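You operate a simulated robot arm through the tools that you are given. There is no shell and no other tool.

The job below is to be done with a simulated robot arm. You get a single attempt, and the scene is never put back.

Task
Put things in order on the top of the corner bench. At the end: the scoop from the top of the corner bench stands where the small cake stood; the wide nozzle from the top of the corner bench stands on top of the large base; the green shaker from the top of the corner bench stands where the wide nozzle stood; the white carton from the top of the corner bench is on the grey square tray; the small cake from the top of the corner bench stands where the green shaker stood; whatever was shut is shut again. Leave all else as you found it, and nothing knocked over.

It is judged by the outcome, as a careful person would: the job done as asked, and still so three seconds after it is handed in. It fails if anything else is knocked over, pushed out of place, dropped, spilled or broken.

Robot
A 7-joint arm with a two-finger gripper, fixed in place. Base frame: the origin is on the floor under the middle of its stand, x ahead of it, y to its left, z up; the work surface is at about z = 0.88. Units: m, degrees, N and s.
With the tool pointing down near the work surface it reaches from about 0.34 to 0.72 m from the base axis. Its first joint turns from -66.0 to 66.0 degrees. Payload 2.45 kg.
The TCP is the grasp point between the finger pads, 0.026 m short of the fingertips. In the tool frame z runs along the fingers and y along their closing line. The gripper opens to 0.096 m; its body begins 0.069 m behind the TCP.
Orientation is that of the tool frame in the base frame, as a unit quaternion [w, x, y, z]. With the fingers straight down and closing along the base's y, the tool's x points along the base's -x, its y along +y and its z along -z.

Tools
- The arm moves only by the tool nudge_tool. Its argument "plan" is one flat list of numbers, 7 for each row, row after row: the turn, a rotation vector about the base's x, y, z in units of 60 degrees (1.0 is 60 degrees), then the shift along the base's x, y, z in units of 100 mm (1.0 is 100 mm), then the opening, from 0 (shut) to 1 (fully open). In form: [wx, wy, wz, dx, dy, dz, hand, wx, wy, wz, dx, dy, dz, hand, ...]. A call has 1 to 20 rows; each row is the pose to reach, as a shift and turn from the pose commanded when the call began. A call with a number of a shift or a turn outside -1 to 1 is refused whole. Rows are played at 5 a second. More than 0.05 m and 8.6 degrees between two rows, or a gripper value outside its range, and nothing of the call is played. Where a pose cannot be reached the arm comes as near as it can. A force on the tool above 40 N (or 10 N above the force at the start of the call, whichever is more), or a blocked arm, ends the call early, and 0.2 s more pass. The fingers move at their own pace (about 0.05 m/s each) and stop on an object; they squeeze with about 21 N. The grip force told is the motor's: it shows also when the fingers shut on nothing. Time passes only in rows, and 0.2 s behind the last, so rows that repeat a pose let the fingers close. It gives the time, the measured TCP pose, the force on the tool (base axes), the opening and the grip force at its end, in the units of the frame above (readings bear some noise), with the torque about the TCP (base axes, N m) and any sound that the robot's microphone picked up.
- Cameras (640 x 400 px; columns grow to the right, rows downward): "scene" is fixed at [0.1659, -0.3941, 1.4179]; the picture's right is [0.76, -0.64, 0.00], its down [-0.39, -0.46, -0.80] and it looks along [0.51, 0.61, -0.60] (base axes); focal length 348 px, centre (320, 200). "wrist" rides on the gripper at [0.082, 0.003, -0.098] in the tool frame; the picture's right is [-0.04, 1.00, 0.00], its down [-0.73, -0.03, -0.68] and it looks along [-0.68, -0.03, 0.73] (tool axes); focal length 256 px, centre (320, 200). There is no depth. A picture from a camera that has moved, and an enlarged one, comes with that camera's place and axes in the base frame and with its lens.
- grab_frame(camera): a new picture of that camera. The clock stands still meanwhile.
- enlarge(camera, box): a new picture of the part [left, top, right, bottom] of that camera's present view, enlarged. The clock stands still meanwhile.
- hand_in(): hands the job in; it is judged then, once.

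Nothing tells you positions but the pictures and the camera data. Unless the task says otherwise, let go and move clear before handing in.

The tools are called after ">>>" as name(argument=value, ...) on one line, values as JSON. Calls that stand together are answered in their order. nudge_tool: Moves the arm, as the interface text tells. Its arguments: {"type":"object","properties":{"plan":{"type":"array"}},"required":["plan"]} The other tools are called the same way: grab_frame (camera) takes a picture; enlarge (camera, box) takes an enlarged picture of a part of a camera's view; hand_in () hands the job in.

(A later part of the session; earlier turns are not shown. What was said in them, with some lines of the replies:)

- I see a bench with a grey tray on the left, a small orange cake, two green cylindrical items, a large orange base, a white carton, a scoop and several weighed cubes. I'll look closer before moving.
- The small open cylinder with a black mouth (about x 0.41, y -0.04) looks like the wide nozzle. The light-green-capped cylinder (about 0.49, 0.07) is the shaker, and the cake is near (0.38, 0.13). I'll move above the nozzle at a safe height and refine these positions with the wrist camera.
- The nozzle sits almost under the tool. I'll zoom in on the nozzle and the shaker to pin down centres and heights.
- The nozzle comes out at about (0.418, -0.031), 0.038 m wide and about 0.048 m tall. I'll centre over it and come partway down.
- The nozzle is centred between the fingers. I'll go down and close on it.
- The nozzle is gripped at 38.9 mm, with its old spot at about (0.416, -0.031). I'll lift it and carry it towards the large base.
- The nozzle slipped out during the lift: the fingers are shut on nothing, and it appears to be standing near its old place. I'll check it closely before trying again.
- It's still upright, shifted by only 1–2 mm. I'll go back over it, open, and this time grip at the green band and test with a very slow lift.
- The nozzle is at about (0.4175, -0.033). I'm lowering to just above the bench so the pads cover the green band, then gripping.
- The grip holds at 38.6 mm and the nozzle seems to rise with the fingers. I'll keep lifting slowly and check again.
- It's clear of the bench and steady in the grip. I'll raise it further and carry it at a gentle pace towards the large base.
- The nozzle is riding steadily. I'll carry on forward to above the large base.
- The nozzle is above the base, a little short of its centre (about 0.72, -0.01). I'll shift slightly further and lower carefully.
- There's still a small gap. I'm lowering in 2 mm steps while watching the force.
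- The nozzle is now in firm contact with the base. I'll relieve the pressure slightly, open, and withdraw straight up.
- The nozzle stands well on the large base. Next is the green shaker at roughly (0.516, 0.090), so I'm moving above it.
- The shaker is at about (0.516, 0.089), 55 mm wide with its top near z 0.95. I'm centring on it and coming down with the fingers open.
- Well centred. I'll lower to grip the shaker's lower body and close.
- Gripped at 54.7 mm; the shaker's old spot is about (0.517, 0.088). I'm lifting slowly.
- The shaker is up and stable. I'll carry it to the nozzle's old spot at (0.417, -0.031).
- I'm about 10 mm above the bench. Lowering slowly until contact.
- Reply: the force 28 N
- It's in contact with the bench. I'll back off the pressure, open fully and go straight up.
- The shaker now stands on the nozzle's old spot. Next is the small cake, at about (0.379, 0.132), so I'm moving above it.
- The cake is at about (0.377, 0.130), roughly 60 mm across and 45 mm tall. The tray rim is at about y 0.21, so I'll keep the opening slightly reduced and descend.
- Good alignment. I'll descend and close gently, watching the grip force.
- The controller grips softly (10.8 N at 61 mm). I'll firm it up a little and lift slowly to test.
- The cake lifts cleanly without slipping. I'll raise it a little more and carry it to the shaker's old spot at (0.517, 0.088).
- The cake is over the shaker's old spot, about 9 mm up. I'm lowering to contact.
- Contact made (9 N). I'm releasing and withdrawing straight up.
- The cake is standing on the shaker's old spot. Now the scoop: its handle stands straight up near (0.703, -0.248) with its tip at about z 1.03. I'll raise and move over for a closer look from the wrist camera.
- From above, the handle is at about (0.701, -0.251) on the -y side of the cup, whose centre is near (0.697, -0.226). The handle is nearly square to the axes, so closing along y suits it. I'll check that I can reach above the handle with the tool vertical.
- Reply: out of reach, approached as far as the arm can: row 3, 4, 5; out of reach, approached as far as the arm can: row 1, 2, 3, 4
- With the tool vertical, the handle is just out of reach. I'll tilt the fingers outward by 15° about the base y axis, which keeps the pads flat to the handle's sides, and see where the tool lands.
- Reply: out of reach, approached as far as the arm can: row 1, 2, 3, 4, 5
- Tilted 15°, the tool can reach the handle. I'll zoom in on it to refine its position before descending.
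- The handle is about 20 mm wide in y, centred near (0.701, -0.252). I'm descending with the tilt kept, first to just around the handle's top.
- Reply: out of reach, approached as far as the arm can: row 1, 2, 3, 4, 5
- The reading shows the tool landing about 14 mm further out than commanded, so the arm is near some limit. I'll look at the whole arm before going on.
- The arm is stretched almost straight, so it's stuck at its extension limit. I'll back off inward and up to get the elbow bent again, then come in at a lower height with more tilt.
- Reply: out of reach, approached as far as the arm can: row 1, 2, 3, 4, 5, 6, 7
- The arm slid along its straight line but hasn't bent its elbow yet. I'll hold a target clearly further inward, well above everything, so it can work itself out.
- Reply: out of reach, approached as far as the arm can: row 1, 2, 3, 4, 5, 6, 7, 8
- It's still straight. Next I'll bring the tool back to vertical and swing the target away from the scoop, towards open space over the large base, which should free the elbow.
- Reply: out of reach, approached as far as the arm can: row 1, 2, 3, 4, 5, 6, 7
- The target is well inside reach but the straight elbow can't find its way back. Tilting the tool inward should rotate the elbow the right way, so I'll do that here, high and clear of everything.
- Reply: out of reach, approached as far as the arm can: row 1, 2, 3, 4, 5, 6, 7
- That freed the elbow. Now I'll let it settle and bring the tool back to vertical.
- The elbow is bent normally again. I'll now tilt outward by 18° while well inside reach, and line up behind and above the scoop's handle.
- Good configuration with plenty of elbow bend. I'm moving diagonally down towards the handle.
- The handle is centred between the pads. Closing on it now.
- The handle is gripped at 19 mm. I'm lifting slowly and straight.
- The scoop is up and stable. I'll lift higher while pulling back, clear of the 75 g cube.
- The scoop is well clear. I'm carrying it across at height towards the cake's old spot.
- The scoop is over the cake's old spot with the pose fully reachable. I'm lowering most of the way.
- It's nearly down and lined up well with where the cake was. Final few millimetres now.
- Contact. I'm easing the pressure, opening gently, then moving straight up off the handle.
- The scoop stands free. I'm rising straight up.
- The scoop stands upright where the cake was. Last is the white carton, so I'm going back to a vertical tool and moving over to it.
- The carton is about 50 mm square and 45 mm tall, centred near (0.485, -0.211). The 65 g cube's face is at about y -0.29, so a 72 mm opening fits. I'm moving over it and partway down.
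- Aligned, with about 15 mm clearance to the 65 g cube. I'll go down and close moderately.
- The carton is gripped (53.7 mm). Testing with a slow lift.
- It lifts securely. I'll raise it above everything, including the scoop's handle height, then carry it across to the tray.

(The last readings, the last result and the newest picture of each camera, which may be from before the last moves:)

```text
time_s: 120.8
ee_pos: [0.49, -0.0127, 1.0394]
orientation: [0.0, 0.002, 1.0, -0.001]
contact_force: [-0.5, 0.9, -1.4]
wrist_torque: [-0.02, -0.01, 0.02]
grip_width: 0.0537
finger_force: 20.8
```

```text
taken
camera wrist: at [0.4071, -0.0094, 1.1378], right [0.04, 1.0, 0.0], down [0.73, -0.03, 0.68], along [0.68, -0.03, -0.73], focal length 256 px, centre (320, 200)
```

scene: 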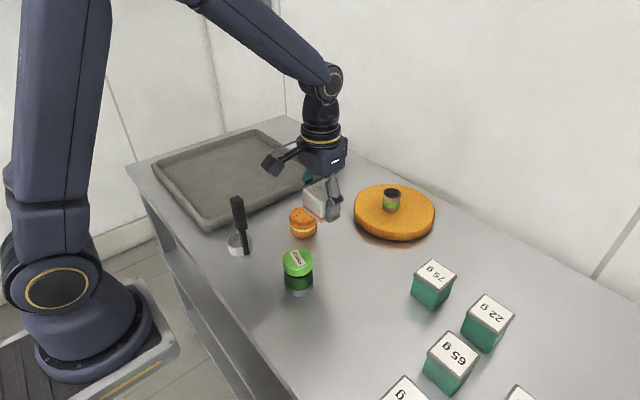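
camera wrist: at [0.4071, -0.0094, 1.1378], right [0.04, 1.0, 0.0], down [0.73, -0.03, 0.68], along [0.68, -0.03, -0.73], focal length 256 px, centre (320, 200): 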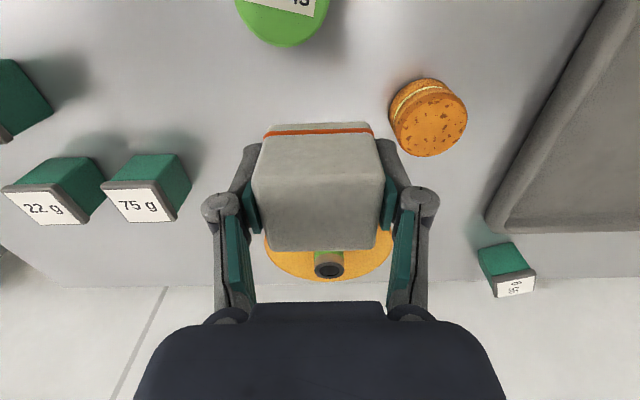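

>>> nudge_tool(plan=[0, 0, 0, 0, 0.06, 0, 0.3, 0, 0, 0, 0, 0.2, 0, 0.3, 0, 0, 0, 0, 0.38, 0, 0.3, 0, 0, 0, 0, 0.57, 0, 0.3, 0, 0, 0, 0, 0.75, 0, 0.3, 0, 0, 0, 0, 0.9, 0, 0.3, 0, 0, 0, 0, 1.0, 0, 0.3])

>>> nudge_tool(plan=[0, 0, 0, 0, 0.06, 0, 0.3, 0, 0, 0, 0, 0.2, 0, 0.3, 0, 0, 0, 0, 0.38, 0, 0.3, 0, 0, 0, 0, 0.57, 0, 0.3, 0, 0, 0, 0, 0.75, 0, 0.3, 0, 0, 0, 0, 0.9, 0, 0.3, 0, 0, 0, 0, 1.0, 0, 0.3])

>>> nudge_tool(plan=[0, 0, 0, 0.01, 0.06, 0, 0.3, 0, 0, 0, 0.03, 0.2, 0, 0.3, 0, 0, 0, 0.06, 0.38, 0, 0.3, 0, 0, 0, 0.1, 0.57, 0, 0.3, 0, 0, 0, 0.13, 0.75, 0, 0.3, 0, 0, 0, 0.15, 0.9, 0, 0.3, 0, 0, 0, 0.15, 1.0, 0, 0.3, 0, 0, 0, 0.15, 1.0, 0, 0.3])

>>> grab_frame(camera="scene")

>>> grab_frame(camera="wrist")

```text
time_s: 122.4
ee_pos: [0.4886, 0.0907, 1.0411]
orientation: [0.0, 0.002, 1.0, -0.002]
contact_force: [-0.6, -0.1, -2.0]
wrist_torque: [0.01, 0.0, 0.01]
grip_width: 0.0536
finger_force: 21.1
```

```text
time_s: 124.0
ee_pos: [0.4882, 0.191, 1.0392]
orientation: [0.0, 0.002, 1.0, -0.003]
contact_force: [-0.2, 0.0, -1.6]
wrist_torque: [0.0, 0.0, 0.01]
grip_width: 0.0537
finger_force: 21.1
```

```text
time_s: 125.8
ee_pos: [0.503, 0.2917, 1.0408]
orientation: [0.0, 0.001, 1.0, -0.001]
contact_force: [0.8, 0.6, -1.8]
wrist_torque: [-0.03, 0.0, 0.0]
grip_width: 0.0535
finger_force: 21.2
```

```text
taken
```

scene: 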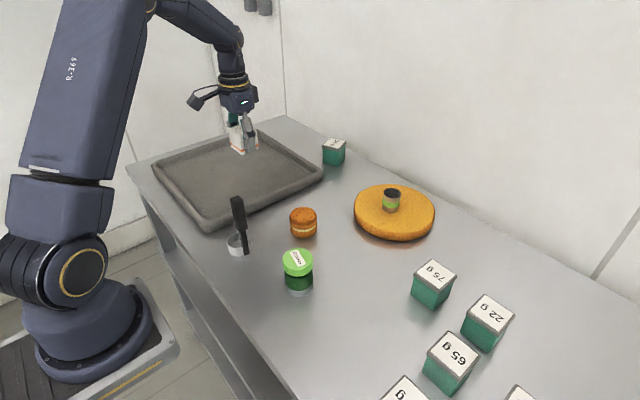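

```text
taken
camera wrist: at [0.4216, 0.2934, 1.1393], right [0.04, 1.0, 0.0], down [0.73, -0.03, 0.68], along [0.68, -0.03, -0.73], focal length 256 px, centre (320, 200)
```

wrist: 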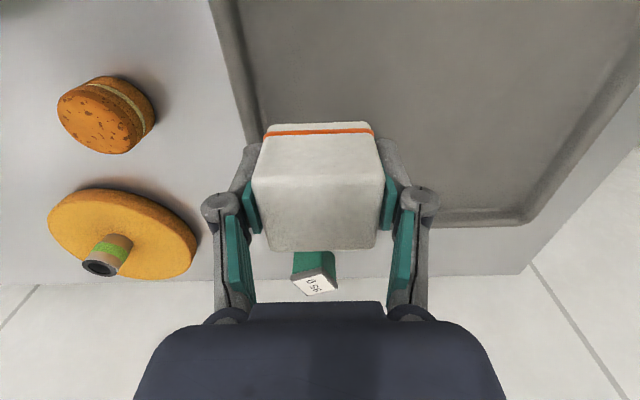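

Over the tray. I'll move a little further inside so the fingers clear the rim, then lower.

>>> nudge_tool(plan=[0, 0, 0, 0.02, 0.06, 0, 0.3, 0, 0, 0, 0.06, 0.2, -0.05, 0.3, 0, 0, 0, 0.1, 0.36, -0.15, 0.3, 0, 0, 0, 0.1, 0.46, -0.28, 0.3, 0, 0, 0, 0.1, 0.5, -0.42, 0.3, 0, 0, 0, 0.1, 0.5, -0.57, 0.3, 0, 0, 0, 0.1, 0.5, -0.72, 0.3, 0, 0, 0, 0.1, 0.5, -0.84, 0.3, 0, 0, 0, 0.1, 0.5, -0.93, 0.3, 0, 0, 0, 0.1, 0.5, -0.98, 0.3, 0, 0, 0, 0.1, 0.5, -1.0, 0.3, 0, 0, 0, 0.1, 0.5, -1.0, 0.3])

>>> grab_frame(camera="wrist")

>>> enlarge(camera="scene", box=[180, 80, 340, 200])

```text
time_s: 128.4
ee_pos: [0.5143, 0.3385, 0.9395]
orientation: [0.0, 0.001, 1.0, -0.001]
contact_force: [-0.2, -0.5, -1.3]
wrist_torque: [0.0, 0.0, -0.01]
grip_width: 0.0535
finger_force: 20.8
```

```text
taken
camera wrist: at [0.4308, 0.3415, 1.038], right [0.04, 1.0, 0.0], down [0.73, -0.03, 0.68], along [0.68, -0.03, -0.73], focal length 256 px, centre (320, 200)
```

wrist: 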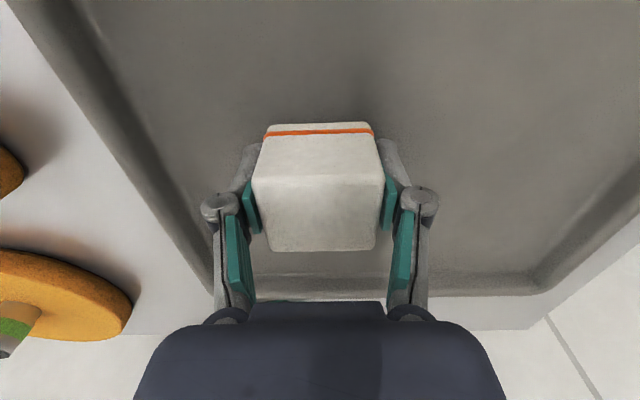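

```text
3.33 times, centred on (260, 140) of scene
camera zoom: at [0.1659, -0.3941, 1.4179], right [0.76, -0.64, 0.0], down [-0.39, -0.46, -0.8], along [0.51, 0.61, -0.6], focal length 1160 px, centre (520, 400)
```

zoom: 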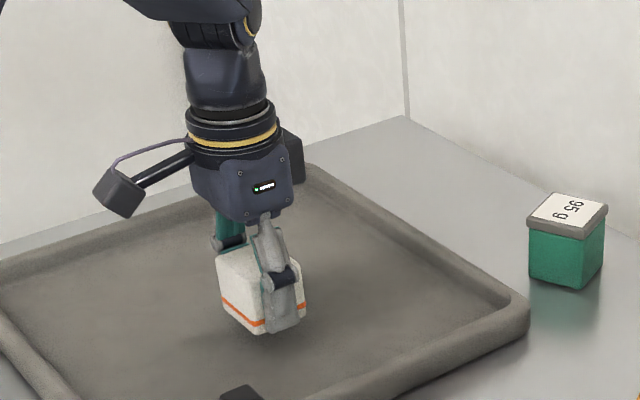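

The carton is inside the tray area, still a bit above its floor. I'm lowering in small steps until contact.

>>> nudge_tool(plan=[0, 0, 0, 0, 0, -0.03, 0.3, 0, 0, 0, 0, 0, -0.06, 0.3, 0, 0, 0, 0, 0, -0.09, 0.3, 0, 0, 0, 0, 0, -0.12, 0.3, 0, 0, 0, 0, 0, -0.14, 0.3, 0, 0, 0, 0, 0, -0.14, 0.3])

>>> nudge_tool(plan=[0, 0, 0, 0, 0, -0.015, 0.3, 0, 0, 0, 0, 0, -0.03, 0.3, 0, 0, 0, 0, 0, -0.03, 0.3])

>>> enlarge(camera="scene", box=[180, 80, 340, 200])

```text
time_s: 129.8
ee_pos: [0.5137, 0.3405, 0.9259]
orientation: [-0.001, 0.002, 1.0, -0.002]
contact_force: [0.7, 0.3, -1.2]
wrist_torque: [0.03, 0.0, -0.01]
grip_width: 0.0536
finger_force: 20.6
```

```text
time_s: 130.6
ee_pos: [0.5135, 0.3409, 0.9239]
orientation: [0.0, 0.002, 1.0, -0.002]
contact_force: [0.0, -1.2, -1.2]
wrist_torque: [-0.02, 0.01, -0.02]
grip_width: 0.0536
finger_force: 20.8
```

```text
3.33 times, centred on (260, 140) of scene
camera zoom: at [0.1659, -0.3941, 1.4179], right [0.76, -0.64, 0.0], down [-0.39, -0.46, -0.8], along [0.51, 0.61, -0.6], focal length 1160 px, centre (520, 400)
```

zoom: 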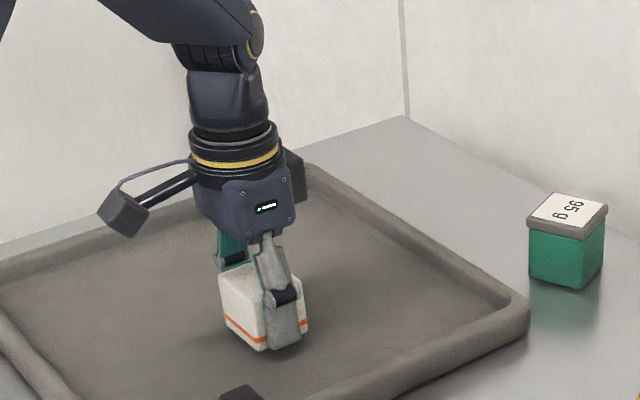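

>>> nudge_tool(plan=[0, 0, 0, 0, 0, -0.01, 0.3, 0, 0, 0, 0, 0, -0.02, 0.3, 0, 0, 0, 0, 0, -0.03, 0.3, 0, 0, 0, 0, 0, -0.03, 0.3])

>>> nudge_tool(plan=[0, 0, 0, 0, 0, -0.01, 0.3, 0, 0, 0, 0, 0, -0.02, 0.3, 0, 0, 0, 0, 0, -0.02, 0.3])

```text
time_s: 131.6
ee_pos: [0.513, 0.3406, 0.9193]
orientation: [0.001, 0.002, 1.0, -0.002]
contact_force: [0.9, -0.9, -1.3]
wrist_torque: [0.0, 0.04, 0.0]
grip_width: 0.0536
finger_force: 21.1
```

```text
time_s: 132.4
ee_pos: [0.5116, 0.3401, 0.9172]
orientation: [0.0, 0.001, 1.0, -0.002]
contact_force: [0.0, -0.5, -1.2]
wrist_torque: [0.02, -0.01, 0.01]
grip_width: 0.0535
finger_force: 20.5
```

>>> nudge_tool(plan=[0, 0, 0, 0, 0, -0.01, 0.3, 0, 0, 0, 0, 0, -0.02, 0.3, 0, 0, 0, 0, 0, -0.02, 0.3])

>>> enlarge(camera="scene", box=[200, 110, 280, 190])

```text
time_s: 133.2
ee_pos: [0.5124, 0.341, 0.9172]
orientation: [0.0, 0.002, 1.0, -0.001]
contact_force: [-1.6, -1.5, 14.0]
wrist_torque: [-0.14, 0.24, 0.0]
grip_width: 0.0536
finger_force: 21.1
```

```text
5.00 times, centred on (240, 150) of scene
camera zoom: at [0.1656, -0.3943, 1.4179], right [0.76, -0.64, 0.0], down [-0.39, -0.46, -0.8], along [0.51, 0.61, -0.6], focal length 1740 px, centre (720, 450)
```

zoom: 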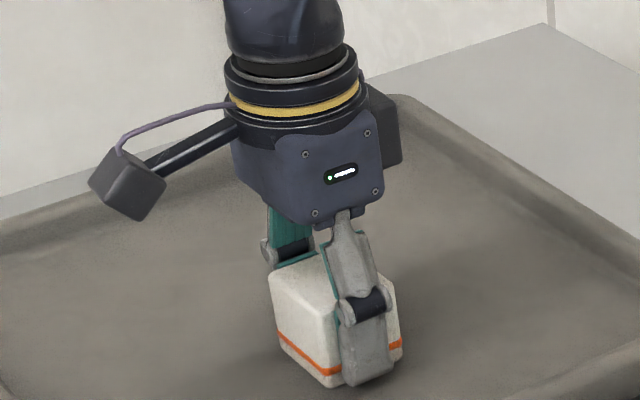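

The carton is on the tray floor (14 N contact). I'm releasing it and moving straight up.

>>> nudge_tool(plan=[0, 0, 0, 0, 0, 0.005, 0.3, 0, 0, 0, 0, 0, 0.008, 0.5, 0, 0, 0, 0, 0, 0.008, 0.6, 0, 0, 0, 0, 0, 0.008, 0.75, 0, 0, 0, 0, 0, 0.008, 0.9, 0, 0, 0, 0, 0, 0.008, 0.9, 0, 0, 0, 0, 0, 0.008, 0.9, 0, 0, 0, 0, 0, 0.1, 0.9, 0, 0, 0, 0, 0, 0.3, 0.9, 0, 0, 0, 0, 0, 0.6, 0.9, 0, 0, 0, 0, 0, 0.95, 0.9, 0, 0, 0, 0, 0, 0.95, 0.9])

>>> grab_frame(camera="wrist")

>>> grab_frame(camera="scene")

```text
time_s: 135.8
ee_pos: [0.5139, 0.3411, 1.0102]
orientation: [0.0, 0.002, 1.0, -0.002]
contact_force: [0.0, 0.4, 0.0]
wrist_torque: [0.02, -0.02, 0.0]
grip_width: 0.0865
finger_force: 0.0
```

```text
taken
camera wrist: at [0.4309, 0.3439, 1.1096], right [0.04, 1.0, 0.0], down [0.73, -0.03, 0.68], along [0.68, -0.03, -0.73], focal length 256 px, centre (320, 200)
```

wrist: 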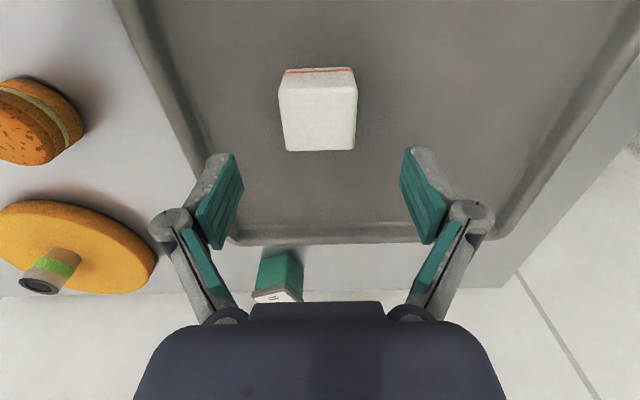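

```text
taken
```

scene: 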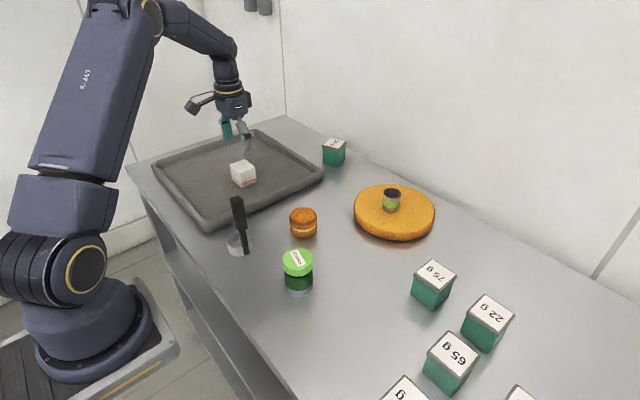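

All five items look placed. I'll rise a bit more and check everything closely before handing in.

>>> nudge_tool(plan=[0, 0, 0, 0, 0, 0.3, 0.9, 0, 0, 0, 0, 0, 0.6, 0.9, 0, 0, 0, 0, 0, 0.8, 0.9, 0, 0, 0, 0, 0, 0.8, 0.9, 0, 0, 0, 0, 0, 0.8, 0.9])

>>> enlarge(camera="scene", box=[200, 160, 360, 300])

>>> enlarge(camera="scene", box=[340, 160, 600, 400])

>>> enlarge(camera="scene", box=[110, 100, 370, 260])

>>> enlarge(camera="scene", box=[250, 180, 350, 300])

```text
time_s: 137.0
ee_pos: [0.5146, 0.3386, 1.0913]
orientation: [0.0, 0.003, 1.0, -0.002]
contact_force: [0.7, 0.6, -0.8]
wrist_torque: [-0.02, 0.02, -0.05]
grip_width: 0.0863
finger_force: 0.1
```

```text
2.86 times, centred on (280, 230) of scene
camera zoom: at [0.1659, -0.3942, 1.4179], right [0.76, -0.64, 0.0], down [-0.39, -0.46, -0.8], along [0.51, 0.61, -0.6], focal length 994 px, centre (434, 114)
```

zoom: 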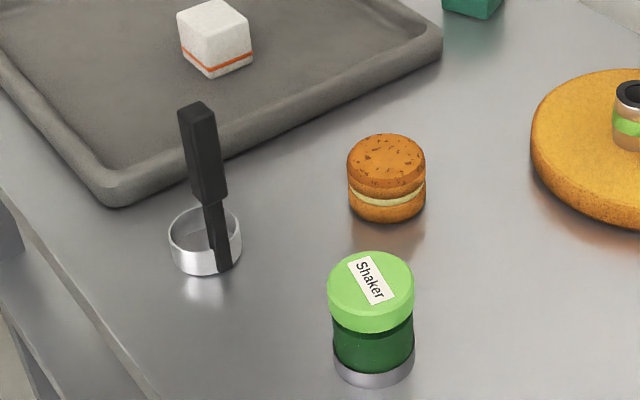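

```text
1.67 times, centred on (470, 280) of scene
camera zoom: at [0.1659, -0.3942, 1.4179], right [0.76, -0.64, 0.0], down [-0.39, -0.46, -0.8], along [0.51, 0.61, -0.6], focal length 580 px, centre (70, 67)
```

zoom: 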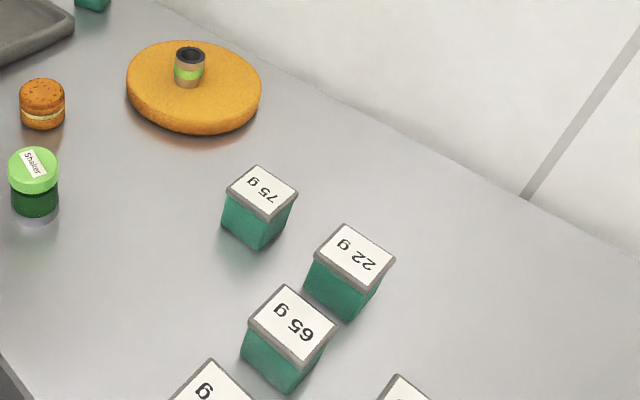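

```text
2.46 times, centred on (240, 180) of scene
camera zoom: at [0.1659, -0.3942, 1.4179], right [0.76, -0.64, 0.0], down [-0.39, -0.46, -0.8], along [0.51, 0.61, -0.6], focal length 857 px, centre (517, 249)
```

zoom: 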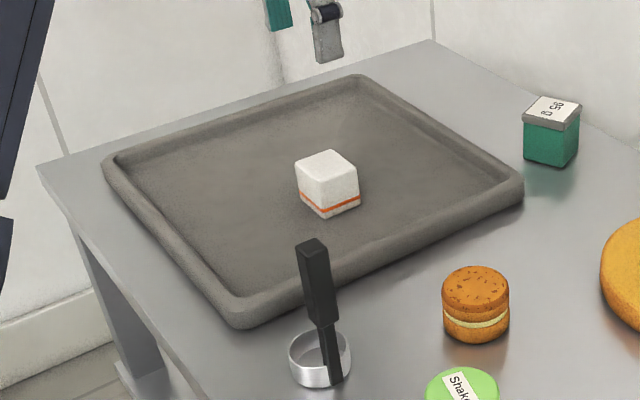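

```text
3.33 times, centred on (300, 240) of scene
camera zoom: at [0.1659, -0.3942, 1.4179], right [0.76, -0.64, 0.0], down [-0.39, -0.46, -0.8], along [0.51, 0.61, -0.6], focal length 1160 px, centre (387, 67)
```

zoom: 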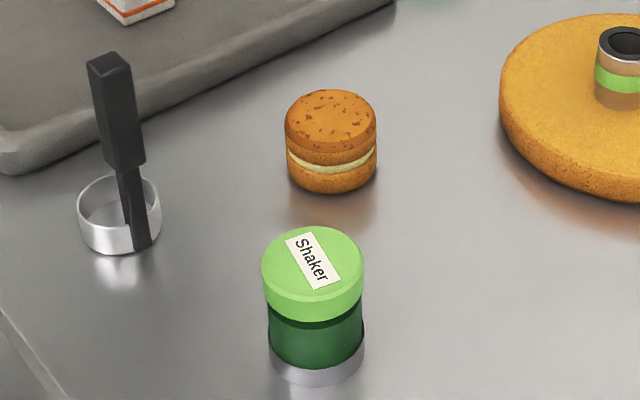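

Everything checks out:
- The nozzle stands on the large base.
- The shaker, cake and scoop stand upright on their new spots.
- The carton is in the grey tray.
- The other items look undisturbed, and nothing in view had been shut.
- The gripper is empty and clear.

I'm handing in.

>>> hand_in()

```text
The job is handed in.
```

All five items are where you asked, and I've handed the job in. The result of the judging hasn't come back.

- **Wide nozzle:** it stands upright on top of the large base, about 1–2 cm short of the base's centre. It slipped out of the gripper on the first lift, but stayed upright and moved only 1–2 mm. The second, slower lift held.
- **Green shaker:** it stands where the nozzle stood, within about 4 mm by the camera.
- **Small cake:** it stands where the shaker stood, within about 3 mm.
- **Scoop:** it stands upright with its cup over the cake's old spot. Its handle was just out of reach with the tool straight down, so I tilted the gripper outward to pick it up. The arm stuck fully stretched for a while in the process, high above the bench, and touched nothing.
- **White carton:** it sits inside the grey square tray.

In the last pictures the weighed cubes, the tray and the large base look as they did at the start, and nothing is knocked over. I saw nothing that had been shut, so nothing needed closing. The gripper is empty and raised clear of the bench.
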